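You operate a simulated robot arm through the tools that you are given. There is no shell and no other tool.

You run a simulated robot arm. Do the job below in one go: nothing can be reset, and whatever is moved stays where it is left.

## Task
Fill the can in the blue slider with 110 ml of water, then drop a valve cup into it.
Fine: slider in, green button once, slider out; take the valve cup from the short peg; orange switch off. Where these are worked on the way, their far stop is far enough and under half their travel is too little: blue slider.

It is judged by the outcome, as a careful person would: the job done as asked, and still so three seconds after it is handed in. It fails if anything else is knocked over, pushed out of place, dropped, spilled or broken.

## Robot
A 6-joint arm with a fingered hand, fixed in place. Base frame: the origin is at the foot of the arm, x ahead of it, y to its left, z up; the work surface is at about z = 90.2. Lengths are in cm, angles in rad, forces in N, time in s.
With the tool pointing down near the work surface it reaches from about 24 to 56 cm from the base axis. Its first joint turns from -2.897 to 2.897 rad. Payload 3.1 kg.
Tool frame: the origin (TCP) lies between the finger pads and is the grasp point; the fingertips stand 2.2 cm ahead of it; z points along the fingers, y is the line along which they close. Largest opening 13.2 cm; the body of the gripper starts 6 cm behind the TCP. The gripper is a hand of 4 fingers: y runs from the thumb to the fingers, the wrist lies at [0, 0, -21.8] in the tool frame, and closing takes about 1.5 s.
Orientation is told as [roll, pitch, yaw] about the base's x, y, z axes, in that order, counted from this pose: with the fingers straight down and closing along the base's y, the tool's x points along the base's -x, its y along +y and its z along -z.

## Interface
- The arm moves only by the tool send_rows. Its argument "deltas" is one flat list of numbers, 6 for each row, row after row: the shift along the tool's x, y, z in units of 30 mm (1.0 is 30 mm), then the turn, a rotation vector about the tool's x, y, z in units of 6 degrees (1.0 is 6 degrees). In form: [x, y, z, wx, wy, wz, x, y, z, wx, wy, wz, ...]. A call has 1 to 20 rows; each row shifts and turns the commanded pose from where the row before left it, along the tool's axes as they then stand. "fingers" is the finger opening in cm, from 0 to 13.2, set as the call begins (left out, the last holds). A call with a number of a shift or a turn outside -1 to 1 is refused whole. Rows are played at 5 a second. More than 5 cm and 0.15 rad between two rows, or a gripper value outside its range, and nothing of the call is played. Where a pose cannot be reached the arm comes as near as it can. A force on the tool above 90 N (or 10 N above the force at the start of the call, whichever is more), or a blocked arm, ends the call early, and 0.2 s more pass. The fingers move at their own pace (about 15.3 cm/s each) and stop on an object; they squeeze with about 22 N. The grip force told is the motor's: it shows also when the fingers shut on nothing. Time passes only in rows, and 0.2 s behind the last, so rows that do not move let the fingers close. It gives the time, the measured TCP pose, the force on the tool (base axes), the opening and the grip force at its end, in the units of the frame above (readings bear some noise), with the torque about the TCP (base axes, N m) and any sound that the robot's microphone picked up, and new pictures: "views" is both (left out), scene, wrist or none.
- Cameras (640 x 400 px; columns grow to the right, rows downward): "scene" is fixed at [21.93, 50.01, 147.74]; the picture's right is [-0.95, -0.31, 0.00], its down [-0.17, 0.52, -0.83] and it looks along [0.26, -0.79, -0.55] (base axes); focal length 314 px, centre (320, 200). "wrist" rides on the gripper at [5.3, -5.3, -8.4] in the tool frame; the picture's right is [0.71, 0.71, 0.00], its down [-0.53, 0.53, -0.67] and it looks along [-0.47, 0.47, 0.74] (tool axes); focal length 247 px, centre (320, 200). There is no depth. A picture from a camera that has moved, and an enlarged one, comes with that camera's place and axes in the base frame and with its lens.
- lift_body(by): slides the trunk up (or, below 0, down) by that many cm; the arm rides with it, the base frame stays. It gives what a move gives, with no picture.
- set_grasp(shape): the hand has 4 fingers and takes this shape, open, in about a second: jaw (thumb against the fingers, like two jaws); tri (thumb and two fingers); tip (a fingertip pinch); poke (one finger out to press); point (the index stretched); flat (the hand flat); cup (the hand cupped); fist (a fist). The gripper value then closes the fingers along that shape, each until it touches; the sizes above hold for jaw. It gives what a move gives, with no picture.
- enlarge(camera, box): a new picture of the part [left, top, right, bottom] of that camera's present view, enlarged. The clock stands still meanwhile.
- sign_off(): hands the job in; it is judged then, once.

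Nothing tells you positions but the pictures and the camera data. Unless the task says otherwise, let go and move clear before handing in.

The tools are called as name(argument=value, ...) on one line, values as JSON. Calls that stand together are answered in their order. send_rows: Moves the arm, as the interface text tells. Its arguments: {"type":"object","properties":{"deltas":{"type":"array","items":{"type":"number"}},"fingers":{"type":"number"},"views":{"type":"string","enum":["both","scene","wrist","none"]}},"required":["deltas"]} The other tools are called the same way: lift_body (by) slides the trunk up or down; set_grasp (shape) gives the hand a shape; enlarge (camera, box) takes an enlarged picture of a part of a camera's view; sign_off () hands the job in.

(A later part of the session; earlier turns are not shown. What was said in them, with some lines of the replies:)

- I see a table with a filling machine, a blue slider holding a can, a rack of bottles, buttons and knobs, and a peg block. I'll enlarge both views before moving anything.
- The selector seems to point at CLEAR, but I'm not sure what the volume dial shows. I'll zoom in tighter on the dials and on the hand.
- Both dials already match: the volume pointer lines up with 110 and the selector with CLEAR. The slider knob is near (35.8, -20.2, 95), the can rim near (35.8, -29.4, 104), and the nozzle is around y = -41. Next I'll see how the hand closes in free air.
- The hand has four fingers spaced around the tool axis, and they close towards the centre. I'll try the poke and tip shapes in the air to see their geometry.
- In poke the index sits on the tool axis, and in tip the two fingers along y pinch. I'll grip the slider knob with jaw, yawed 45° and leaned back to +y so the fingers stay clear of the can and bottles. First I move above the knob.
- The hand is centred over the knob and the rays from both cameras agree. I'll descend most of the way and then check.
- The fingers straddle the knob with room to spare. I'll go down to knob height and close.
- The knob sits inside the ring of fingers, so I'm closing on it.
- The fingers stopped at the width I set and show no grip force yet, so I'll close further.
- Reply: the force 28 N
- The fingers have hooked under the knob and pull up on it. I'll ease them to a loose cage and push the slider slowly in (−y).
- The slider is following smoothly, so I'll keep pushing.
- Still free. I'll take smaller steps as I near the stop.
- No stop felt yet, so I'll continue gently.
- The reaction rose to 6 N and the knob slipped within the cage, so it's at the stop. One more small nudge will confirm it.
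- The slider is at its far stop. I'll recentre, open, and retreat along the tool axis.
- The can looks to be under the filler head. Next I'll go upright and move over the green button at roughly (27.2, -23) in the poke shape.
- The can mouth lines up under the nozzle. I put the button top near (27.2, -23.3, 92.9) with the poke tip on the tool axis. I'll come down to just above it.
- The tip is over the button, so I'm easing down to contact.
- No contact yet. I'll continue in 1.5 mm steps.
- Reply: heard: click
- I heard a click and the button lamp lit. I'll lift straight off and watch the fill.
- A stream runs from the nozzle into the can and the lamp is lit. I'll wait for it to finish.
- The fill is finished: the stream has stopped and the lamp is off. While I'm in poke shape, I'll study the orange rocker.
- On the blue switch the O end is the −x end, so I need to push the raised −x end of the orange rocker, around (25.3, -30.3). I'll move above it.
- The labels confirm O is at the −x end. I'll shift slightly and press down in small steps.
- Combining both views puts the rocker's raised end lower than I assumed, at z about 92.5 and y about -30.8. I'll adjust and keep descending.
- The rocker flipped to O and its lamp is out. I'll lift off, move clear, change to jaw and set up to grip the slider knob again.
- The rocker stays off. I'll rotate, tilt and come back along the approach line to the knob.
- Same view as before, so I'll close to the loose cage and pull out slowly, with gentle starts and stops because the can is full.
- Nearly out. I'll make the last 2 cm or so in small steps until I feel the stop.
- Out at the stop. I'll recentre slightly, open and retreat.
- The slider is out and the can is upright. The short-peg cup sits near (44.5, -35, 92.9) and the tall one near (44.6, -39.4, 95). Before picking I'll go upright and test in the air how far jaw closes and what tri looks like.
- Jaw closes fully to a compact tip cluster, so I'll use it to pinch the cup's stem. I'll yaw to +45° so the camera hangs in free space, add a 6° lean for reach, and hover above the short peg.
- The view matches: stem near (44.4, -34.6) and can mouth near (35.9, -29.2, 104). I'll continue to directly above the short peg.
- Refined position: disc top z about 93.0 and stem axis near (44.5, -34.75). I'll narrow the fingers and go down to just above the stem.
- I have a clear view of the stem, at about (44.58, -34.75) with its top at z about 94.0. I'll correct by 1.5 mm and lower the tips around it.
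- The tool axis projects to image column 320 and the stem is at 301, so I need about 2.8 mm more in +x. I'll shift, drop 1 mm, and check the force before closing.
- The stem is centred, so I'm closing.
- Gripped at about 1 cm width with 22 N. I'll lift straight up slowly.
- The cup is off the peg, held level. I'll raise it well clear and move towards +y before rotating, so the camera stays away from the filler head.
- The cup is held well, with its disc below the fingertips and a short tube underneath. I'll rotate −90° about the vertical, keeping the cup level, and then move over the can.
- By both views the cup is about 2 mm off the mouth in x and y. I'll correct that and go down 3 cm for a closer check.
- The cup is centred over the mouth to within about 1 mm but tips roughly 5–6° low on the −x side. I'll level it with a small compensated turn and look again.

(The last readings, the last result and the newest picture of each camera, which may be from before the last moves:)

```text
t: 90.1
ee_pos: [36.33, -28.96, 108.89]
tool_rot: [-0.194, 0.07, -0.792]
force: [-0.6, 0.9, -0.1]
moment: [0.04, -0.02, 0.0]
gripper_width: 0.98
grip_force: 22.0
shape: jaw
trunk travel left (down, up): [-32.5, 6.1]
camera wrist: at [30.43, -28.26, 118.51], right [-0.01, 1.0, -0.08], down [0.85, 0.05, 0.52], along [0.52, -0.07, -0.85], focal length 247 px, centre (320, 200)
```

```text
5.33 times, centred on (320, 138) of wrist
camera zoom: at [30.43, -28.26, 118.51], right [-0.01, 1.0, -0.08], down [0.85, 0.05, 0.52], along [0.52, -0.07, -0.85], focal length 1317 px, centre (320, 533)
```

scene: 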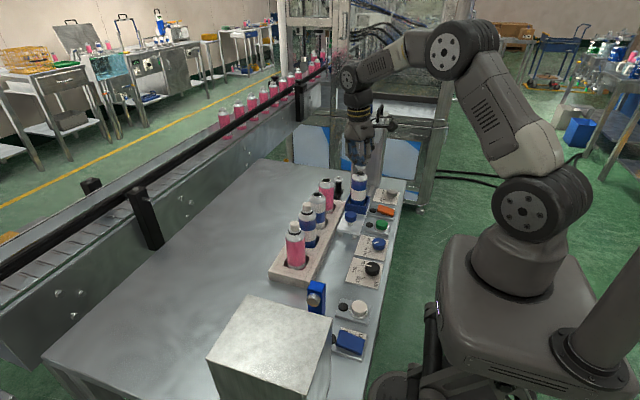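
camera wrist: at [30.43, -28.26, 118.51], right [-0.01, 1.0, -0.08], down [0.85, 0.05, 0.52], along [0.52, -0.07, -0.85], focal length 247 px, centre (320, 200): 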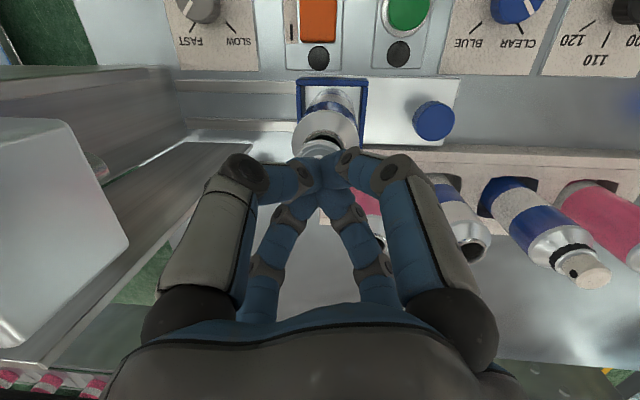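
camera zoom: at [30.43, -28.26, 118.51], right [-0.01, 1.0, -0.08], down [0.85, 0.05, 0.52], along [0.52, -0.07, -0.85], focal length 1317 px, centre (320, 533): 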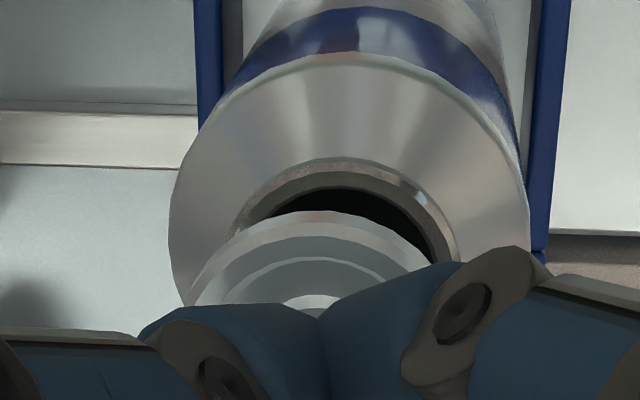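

Level now and centred to about 1 mm. I'll nudge +1 mm in y and lower gently.

send_rows(deltas=[-0.001, 0.036, 0.14, 0, 0, 0, -0.001, 0.036, 0.14, 0, 0, 0, -0.001, 0.036, 0.14, 0, 0, 0, 0, 0, 0, 0, 0, 0], fingers=0, views="wrist")

enlarge(camera="scene", box=[335, 150, 383, 180])

enlarge(camera="wrist", box=[260, 100, 380, 175])

```text
t: 91.1
ee_pos: [36.45, -28.7, 107.72]
tool_rot: [-0.192, 0.072, -0.793]
force: [-1.1, -0.3, -1.2]
moment: [0.0, -0.02, 0.01]
gripper_width: 0.98
grip_force: 21.7
shape: jaw
trunk travel left (down, up): [-32.5, 6.1]
camera wrist: at [30.47, -28.1, 117.18], right [-0.01, 1.0, -0.08], down [0.85, 0.05, 0.52], along [0.52, -0.07, -0.85], focal length 247 px, centre (320, 200)
```

wrist: 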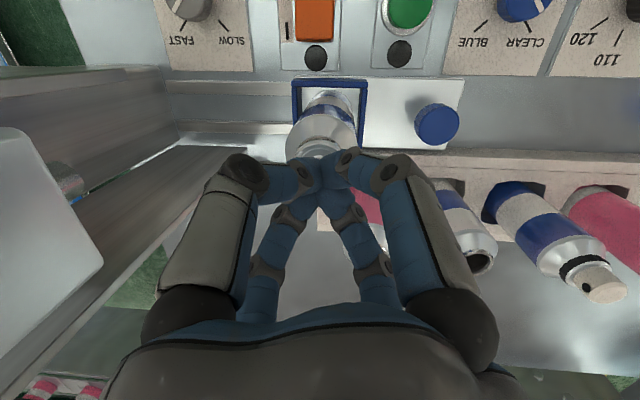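

```text
13.33 times, centred on (359, 165) of scene
camera zoom: at [21.93, 50.01, 147.74], right [-0.95, -0.31, 0.0], down [-0.17, 0.52, -0.83], along [0.26, -0.79, -0.55], focal length 4193 px, centre (-200, 667)
```

zoom: 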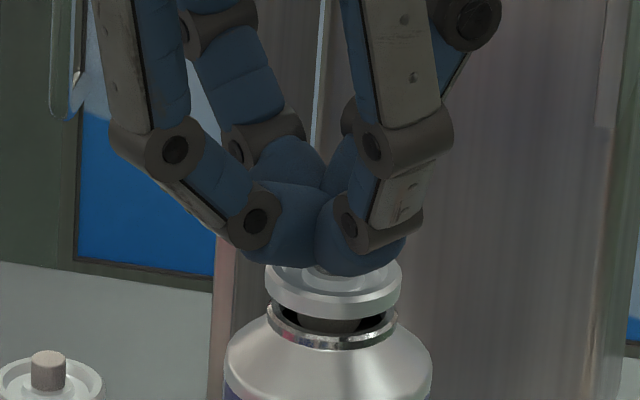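

```text
5.33 times, centred on (320, 138) of wrist
camera zoom: at [30.47, -28.1, 117.18], right [-0.01, 1.0, -0.08], down [0.85, 0.05, 0.52], along [0.52, -0.07, -0.85], focal length 1317 px, centre (320, 533)
```

zoom: 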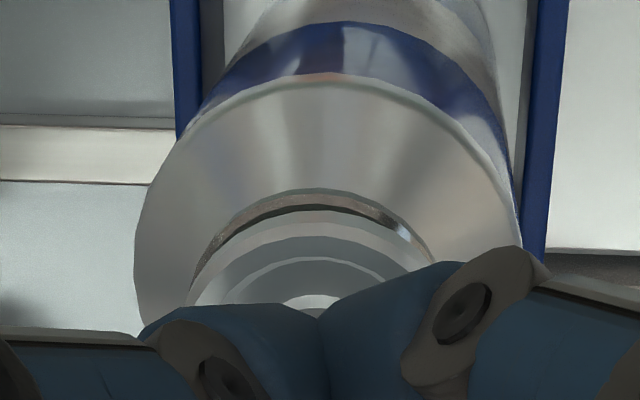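

Aligned in both views. I'll lower in 1.5 mm steps until it touches.

send_rows(deltas=[-0.0036, 0.0094, 0.049, 0, 0, 0, -0.0036, 0.0094, 0.049, 0, 0, 0, -0.0036, 0.0094, 0.049, 0, 0, 0], fingers=0, views="none")

enlarge(camera="scene", box=[335, 150, 383, 180])

enlarge(camera="wrist", box=[260, 100, 380, 175])

```text
t: 91.9
ee_pos: [36.4, -28.74, 107.16]
tool_rot: [-0.191, 0.071, -0.792]
force: [-0.2, 0.7, 0.7]
moment: [-0.02, 0.0, -0.02]
gripper_width: 0.97
grip_force: 21.7
shape: jaw
trunk travel left (down, up): [-32.5, 6.1]
```

```text
13.33 times, centred on (359, 165) of scene
camera zoom: at [21.93, 50.01, 147.74], right [-0.95, -0.31, 0.0], down [-0.17, 0.52, -0.83], along [0.26, -0.79, -0.55], focal length 4193 px, centre (-200, 667)
```

zoom: 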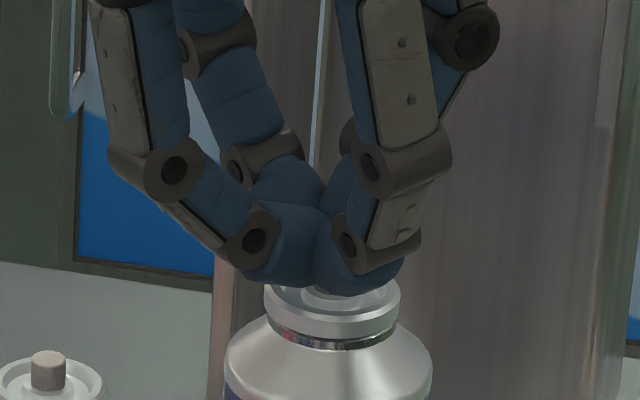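

```text
5.33 times, centred on (320, 138) of wrist
camera zoom: at [30.46, -28.07, 116.73], right [-0.01, 1.0, -0.08], down [0.85, 0.05, 0.52], along [0.52, -0.07, -0.85], focal length 1317 px, centre (320, 533)
```

zoom: 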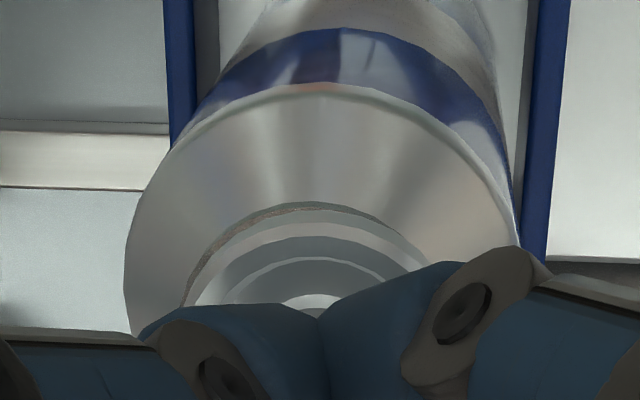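

send_rows(deltas=[0.008, -0.005, 0.049, 0, 0, 0], fingers=0, views="none")

send_rows(deltas=[-0.0036, 0.0094, 0.049, 0, 0, 0], fingers=0, views="none")

enlarge(camera="scene", box=[335, 150, 383, 180])

enlarge(camera="wrist", box=[260, 100, 380, 175])

```text
t: 92.3
ee_pos: [36.45, -28.86, 107.16]
tool_rot: [-0.191, 0.07, -0.793]
force: [0.8, -0.4, 5.5]
moment: [-0.05, 0.0, 0.0]
gripper_width: 0.98
grip_force: 22.1
shape: jaw
trunk travel left (down, up): [-32.5, 6.1]
```

```text
t: 92.7
ee_pos: [36.29, -28.67, 107.06]
tool_rot: [-0.189, 0.068, -0.792]
force: [2.9, -0.6, 18.4]
moment: [0.01, 0.03, 0.01]
gripper_width: 1.03
grip_force: 22.1
shape: jaw
trunk travel left (down, up): [-32.5, 6.1]
```

```text
13.33 times, centred on (359, 165) of scene
camera zoom: at [21.93, 50.01, 147.74], right [-0.95, -0.31, 0.0], down [-0.17, 0.52, -0.83], along [0.26, -0.79, -0.55], focal length 4193 px, centre (-200, 667)
```

zoom: 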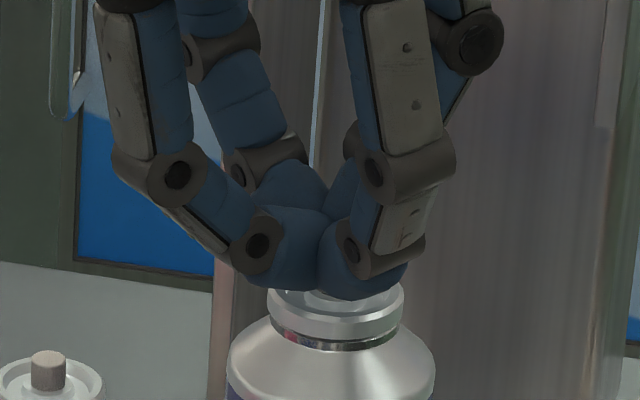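

```text
5.33 times, centred on (320, 138) of wrist
camera zoom: at [30.34, -28.03, 116.63], right [-0.01, 1.0, -0.09], down [0.85, 0.05, 0.52], along [0.52, -0.07, -0.85], focal length 1317 px, centre (320, 533)
```

zoom: 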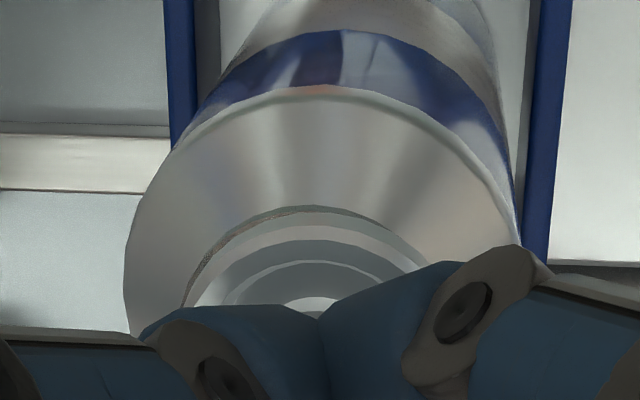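

It has contacted the rim with the tube inside the mouth. I'll back off about 1.5 mm to relieve the load, nudge −y 1 mm to centre, and look.

send_rows(deltas=[0.0036, -0.0094, -0.049, 0, 0, 0, -0.024, -0.023, -0.01, 0, 0, 0, 0, 0, 0, 0, 0, 0], fingers=0, views="none")

enlarge(camera="scene", box=[335, 150, 383, 180])

enlarge(camera="wrist", box=[260, 100, 380, 175])

```text
t: 93.5
ee_pos: [36.49, -28.75, 107.17]
tool_rot: [-0.192, 0.07, -0.793]
force: [1.3, 1.0, 9.8]
moment: [0.03, 0.03, -0.01]
gripper_width: 1.0
grip_force: 22.0
shape: jaw
trunk travel left (down, up): [-32.5, 6.1]
```

```text
13.33 times, centred on (359, 165) of scene
camera zoom: at [21.93, 50.01, 147.74], right [-0.95, -0.31, 0.0], down [-0.17, 0.52, -0.83], along [0.26, -0.79, -0.55], focal length 4193 px, centre (-200, 667)
```

zoom: 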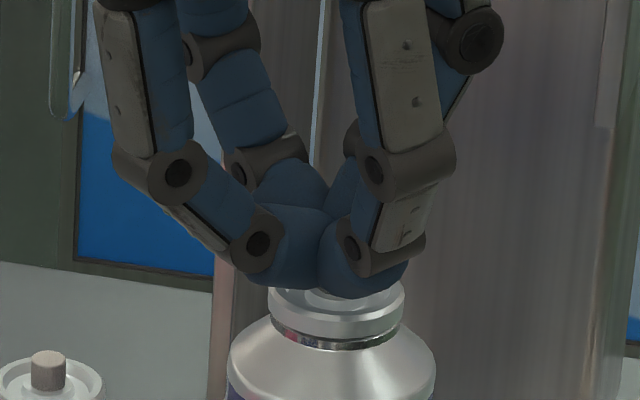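

```text
5.33 times, centred on (320, 138) of wrist
camera zoom: at [30.37, -28.12, 116.66], right [-0.01, 1.0, -0.08], down [0.85, 0.05, 0.52], along [0.52, -0.07, -0.85], focal length 1317 px, centre (320, 533)
```

zoom: 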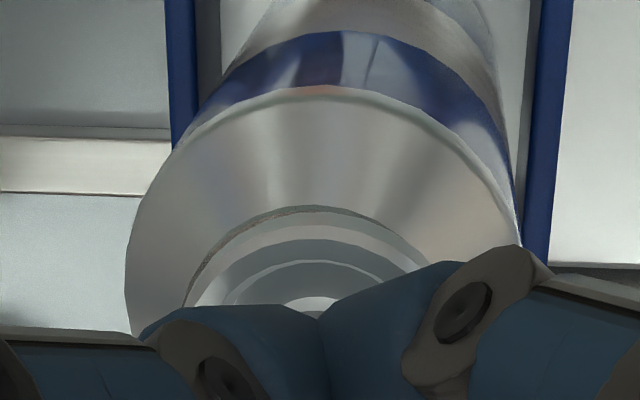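

The can moves slightly with the cup, so the plug is engaged in the mouth. I'll relieve the remaining load and open.

send_rows(deltas=[0.002, -0.006, -0.033, 0, 0, 0, 0, 0, 0, 0, 0, 0], fingers=0, views="none")

send_rows(deltas=[0, 0, 0, 0, 0, 0, 0, 0, 0, 0, 0, 0, 0, 0, 0, 0, 0, 0, 0, 0, 0, 0, 0, 0], fingers=1.8, views="wrist")

enlarge(camera="scene", box=[335, 150, 383, 180])

enlarge(camera="wrist", box=[260, 100, 380, 175])

```text
t: 94.1
ee_pos: [36.42, -28.77, 107.01]
tool_rot: [-0.193, 0.074, -0.793]
force: [0.2, 0.6, 1.3]
moment: [-0.01, -0.01, 0.02]
gripper_width: 1.03
grip_force: 21.9
shape: jaw
trunk travel left (down, up): [-32.5, 6.1]
```

```text
t: 95.1
ee_pos: [36.5, -28.79, 107.22]
tool_rot: [-0.193, 0.072, -0.791]
force: [0.5, -0.1, -0.2]
moment: [0.02, -0.02, 0.04]
gripper_width: 1.76
grip_force: 0.0
shape: jaw
trunk travel left (down, up): [-32.5, 6.1]
camera wrist: at [30.4, -28.19, 116.74], right [-0.01, 1.0, -0.08], down [0.85, 0.05, 0.52], along [0.52, -0.07, -0.85], focal length 247 px, centre (320, 200)
```

wrist: 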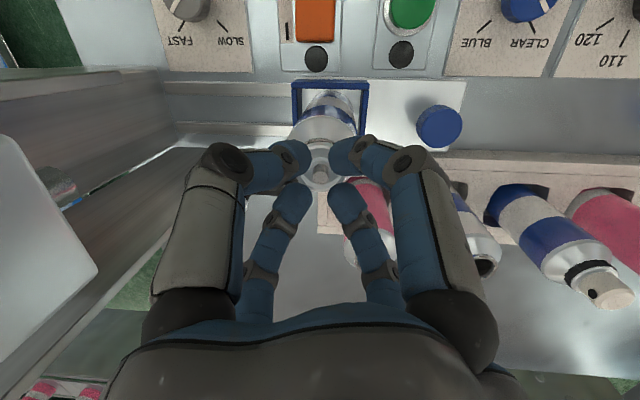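

```text
13.33 times, centred on (359, 165) of scene
camera zoom: at [21.93, 50.01, 147.74], right [-0.95, -0.31, 0.0], down [-0.17, 0.52, -0.83], along [0.26, -0.79, -0.55], focal length 4193 px, centre (-200, 667)
```

zoom: 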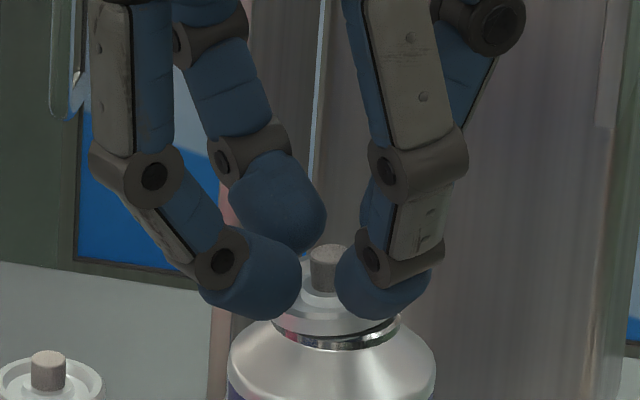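

```text
5.33 times, centred on (320, 138) of wrist
camera zoom: at [30.4, -28.19, 116.74], right [-0.01, 1.0, -0.08], down [0.85, 0.05, 0.52], along [0.52, -0.07, -0.85], focal length 1317 px, centre (320, 533)
```

zoom: 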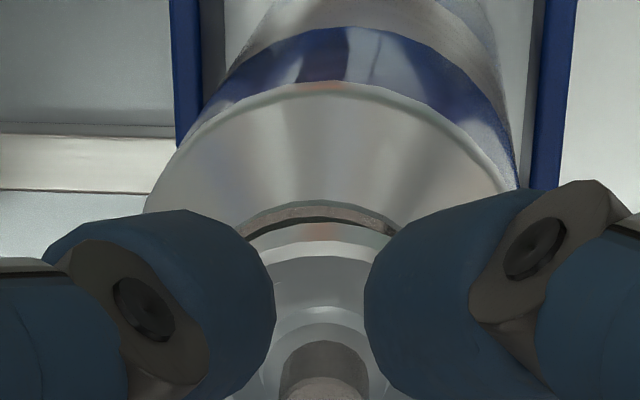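

Released, but the −x side of the cup seems slightly raised. I'll open wider, rise along the tool axis, and inspect.

send_rows(deltas=[0, 0, 0, 0, 0, 0, 0, 0, 0, 0, 0, 0, 0, 0, 0, 0, 0, 0], fingers=4, views="none")

send_rows(deltas=[0, 0, -0.2, 0, 0, 0, 0, 0, -0.4, 0, 0, 0, 0, 0, -0.6, 0, 0, 0, 0, 0, -0.6, 0, 0, 0], fingers=4, views="both")

enlarge(camera="scene", box=[335, 155, 383, 185])

enlarge(camera="wrist", box=[280, 90, 376, 150])

```text
t: 95.9
ee_pos: [36.41, -28.79, 107.21]
tool_rot: [-0.193, 0.071, -0.793]
force: [0.4, 0.0, 0.2]
moment: [-0.02, 0.01, 0.0]
gripper_width: 3.95
grip_force: 0.1
shape: jaw
trunk travel left (down, up): [-32.5, 6.1]
```

```text
t: 96.9
ee_pos: [37.37, -28.24, 112.52]
tool_rot: [-0.191, 0.07, -0.793]
force: [0.1, -0.2, 0.4]
moment: [0.02, -0.03, -0.02]
gripper_width: 3.96
grip_force: 0.0
shape: jaw
trunk travel left (down, up): [-32.5, 6.1]
camera wrist: at [31.46, -27.72, 122.03], right [-0.01, 1.0, -0.08], down [0.85, 0.05, 0.52], along [0.52, -0.07, -0.85], focal length 247 px, centre (320, 200)
```

scene: 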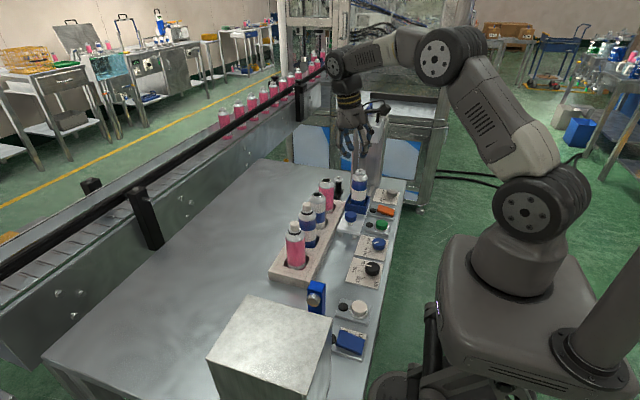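
wrist: 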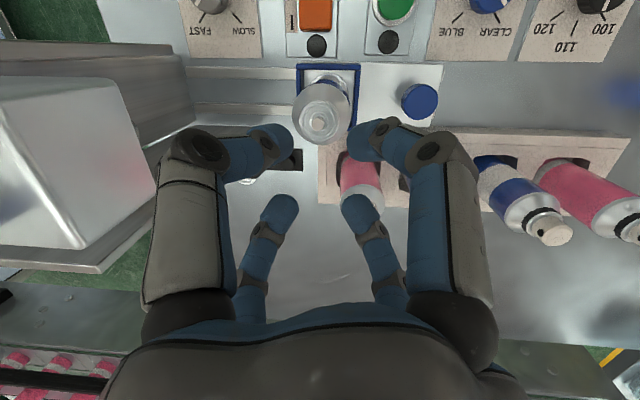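

```text
13.33 times, centred on (359, 170) of scene
camera zoom: at [21.93, 50.01, 147.74], right [-0.95, -0.31, 0.0], down [-0.17, 0.52, -0.83], along [0.26, -0.79, -0.55], focal length 4193 px, centre (-200, 600)
```

zoom: 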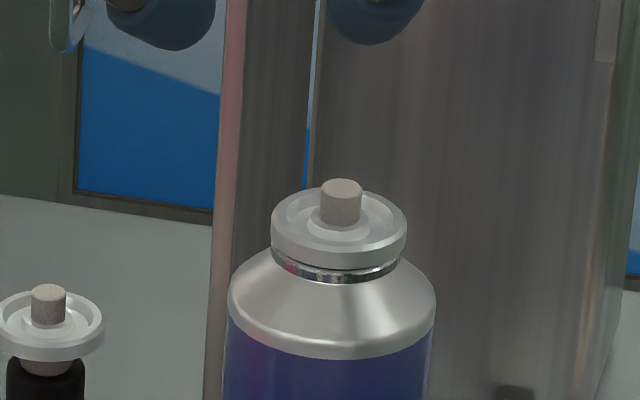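

```text
6.67 times, centred on (328, 120) of wrist
camera zoom: at [31.46, -27.72, 122.03], right [-0.01, 1.0, -0.08], down [0.85, 0.05, 0.52], along [0.52, -0.07, -0.85], focal length 1646 px, centre (267, 733)
```

zoom: 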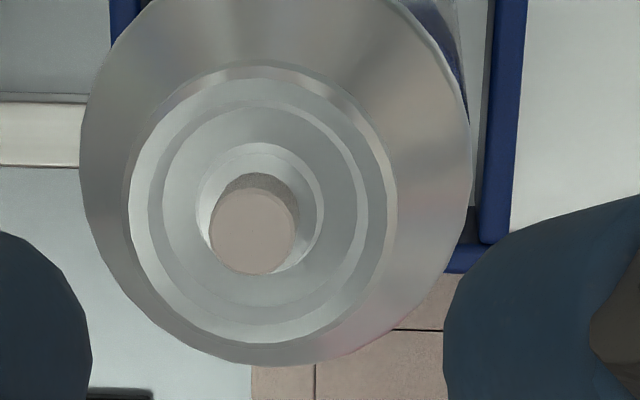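

The cup is now seated level on the can mouth. I'll move the hand well clear and do a final check of the scene.

send_rows(deltas=[0, 0, -0.9, 0, 0, 0, 0, 0, -0.9, 0, 0, 0, 0, 0, -0.9, 0, 0, 0, 0.6, 0.6, -0.5, 0, 0, 0, 0.6, 0.6, -0.3, 0, 0, 0, 0.6, 0.6, 0, 0, 0, 0, 0, 0, 0, 0, 0, 0, 0, 0, 0, 0, 0, 0], fingers=4, views="both")

enlarge(camera="scene", box=[300, 155, 380, 205])

enlarge(camera="scene", box=[260, 150, 420, 270])

```text
t: 98.7
ee_pos: [39.25, -19.8, 122.08]
tool_rot: [-0.192, 0.073, -0.791]
force: [0.7, -0.5, -1.0]
moment: [-0.02, -0.01, 0.02]
gripper_width: 3.97
grip_force: 0.1
shape: jaw
trunk travel left (down, up): [-32.5, 6.1]
camera wrist: at [33.33, -19.2, 131.62], right [-0.01, 1.0, -0.08], down [0.85, 0.05, 0.52], along [0.52, -0.07, -0.85], focal length 247 px, centre (320, 200)
```

scene: 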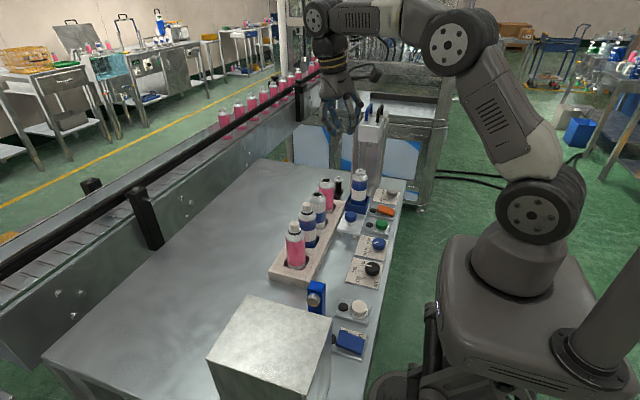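
wrist: 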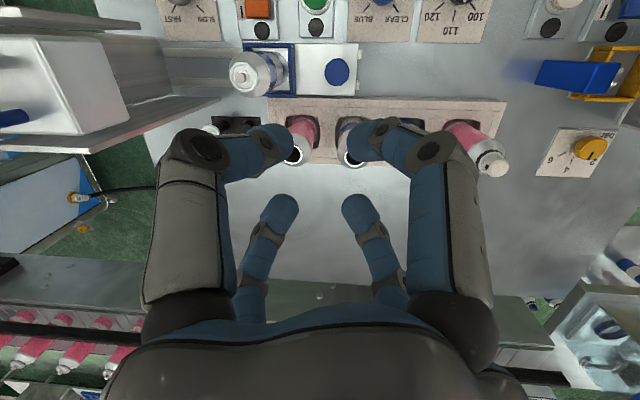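

```text
8.00 times, centred on (340, 180) of scene
camera zoom: at [21.93, 50.01, 147.74], right [-0.95, -0.31, 0.0], down [-0.17, 0.52, -0.83], along [0.26, -0.79, -0.55], focal length 2516 px, centre (160, 360)
```

zoom: 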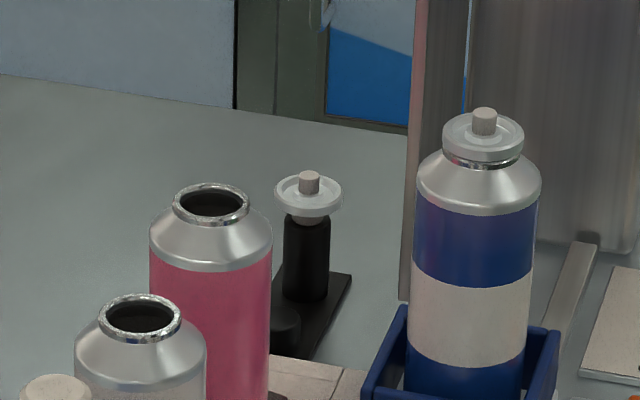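

```text
3.33 times, centred on (340, 210) of scene
camera zoom: at [21.93, 50.01, 147.74], right [-0.95, -0.31, 0.0], down [-0.17, 0.52, -0.83], along [0.26, -0.79, -0.55], focal length 1048 px, centre (253, 167)
```

zoom: 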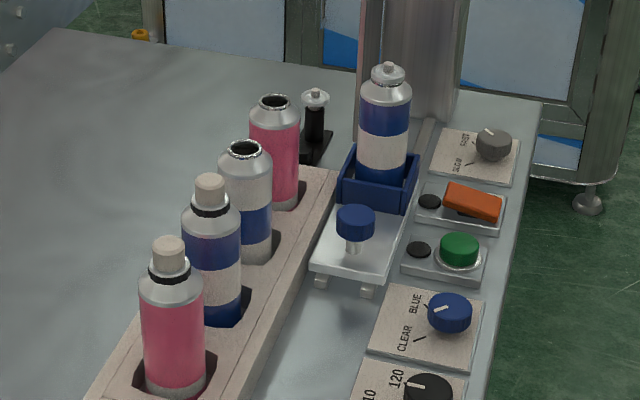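

The can is filled, the short-peg cup sits level in its mouth, and the slider is out. The orange switch is off, everything else stands where it was, and the hand is clear, so I'm handing in.

sign_off()

```text
The job is handed in.
```

The job is done and handed in: the can in the blue slider was filled on the 110 ml setting, and the valve cup from the short peg sits level in its mouth.

- **Fill:** The volume dial already read 110 and the selector was already on CLEAR, which I took to mean water, so I left both alone. I pushed the slider to its far stop and pressed the green button once. The stream ran into the can until the lamp went out. I went by the dial, as I had no way to measure the amount poured.
- **Orange switch:** It is off and its lamp is out. I switched it off right after the fill, before pulling the slider out, so not last as in your list.
- **Slider:** It is back out at its stop with the can upright.
- **Valve cup:** I lifted it by its stem and lowered it onto the rim. It sat slightly tilted just after I let go, then settled level once the fingers cleared.

In the last pictures nothing else had been knocked or moved and I saw no spill; the hand is clear of the table.
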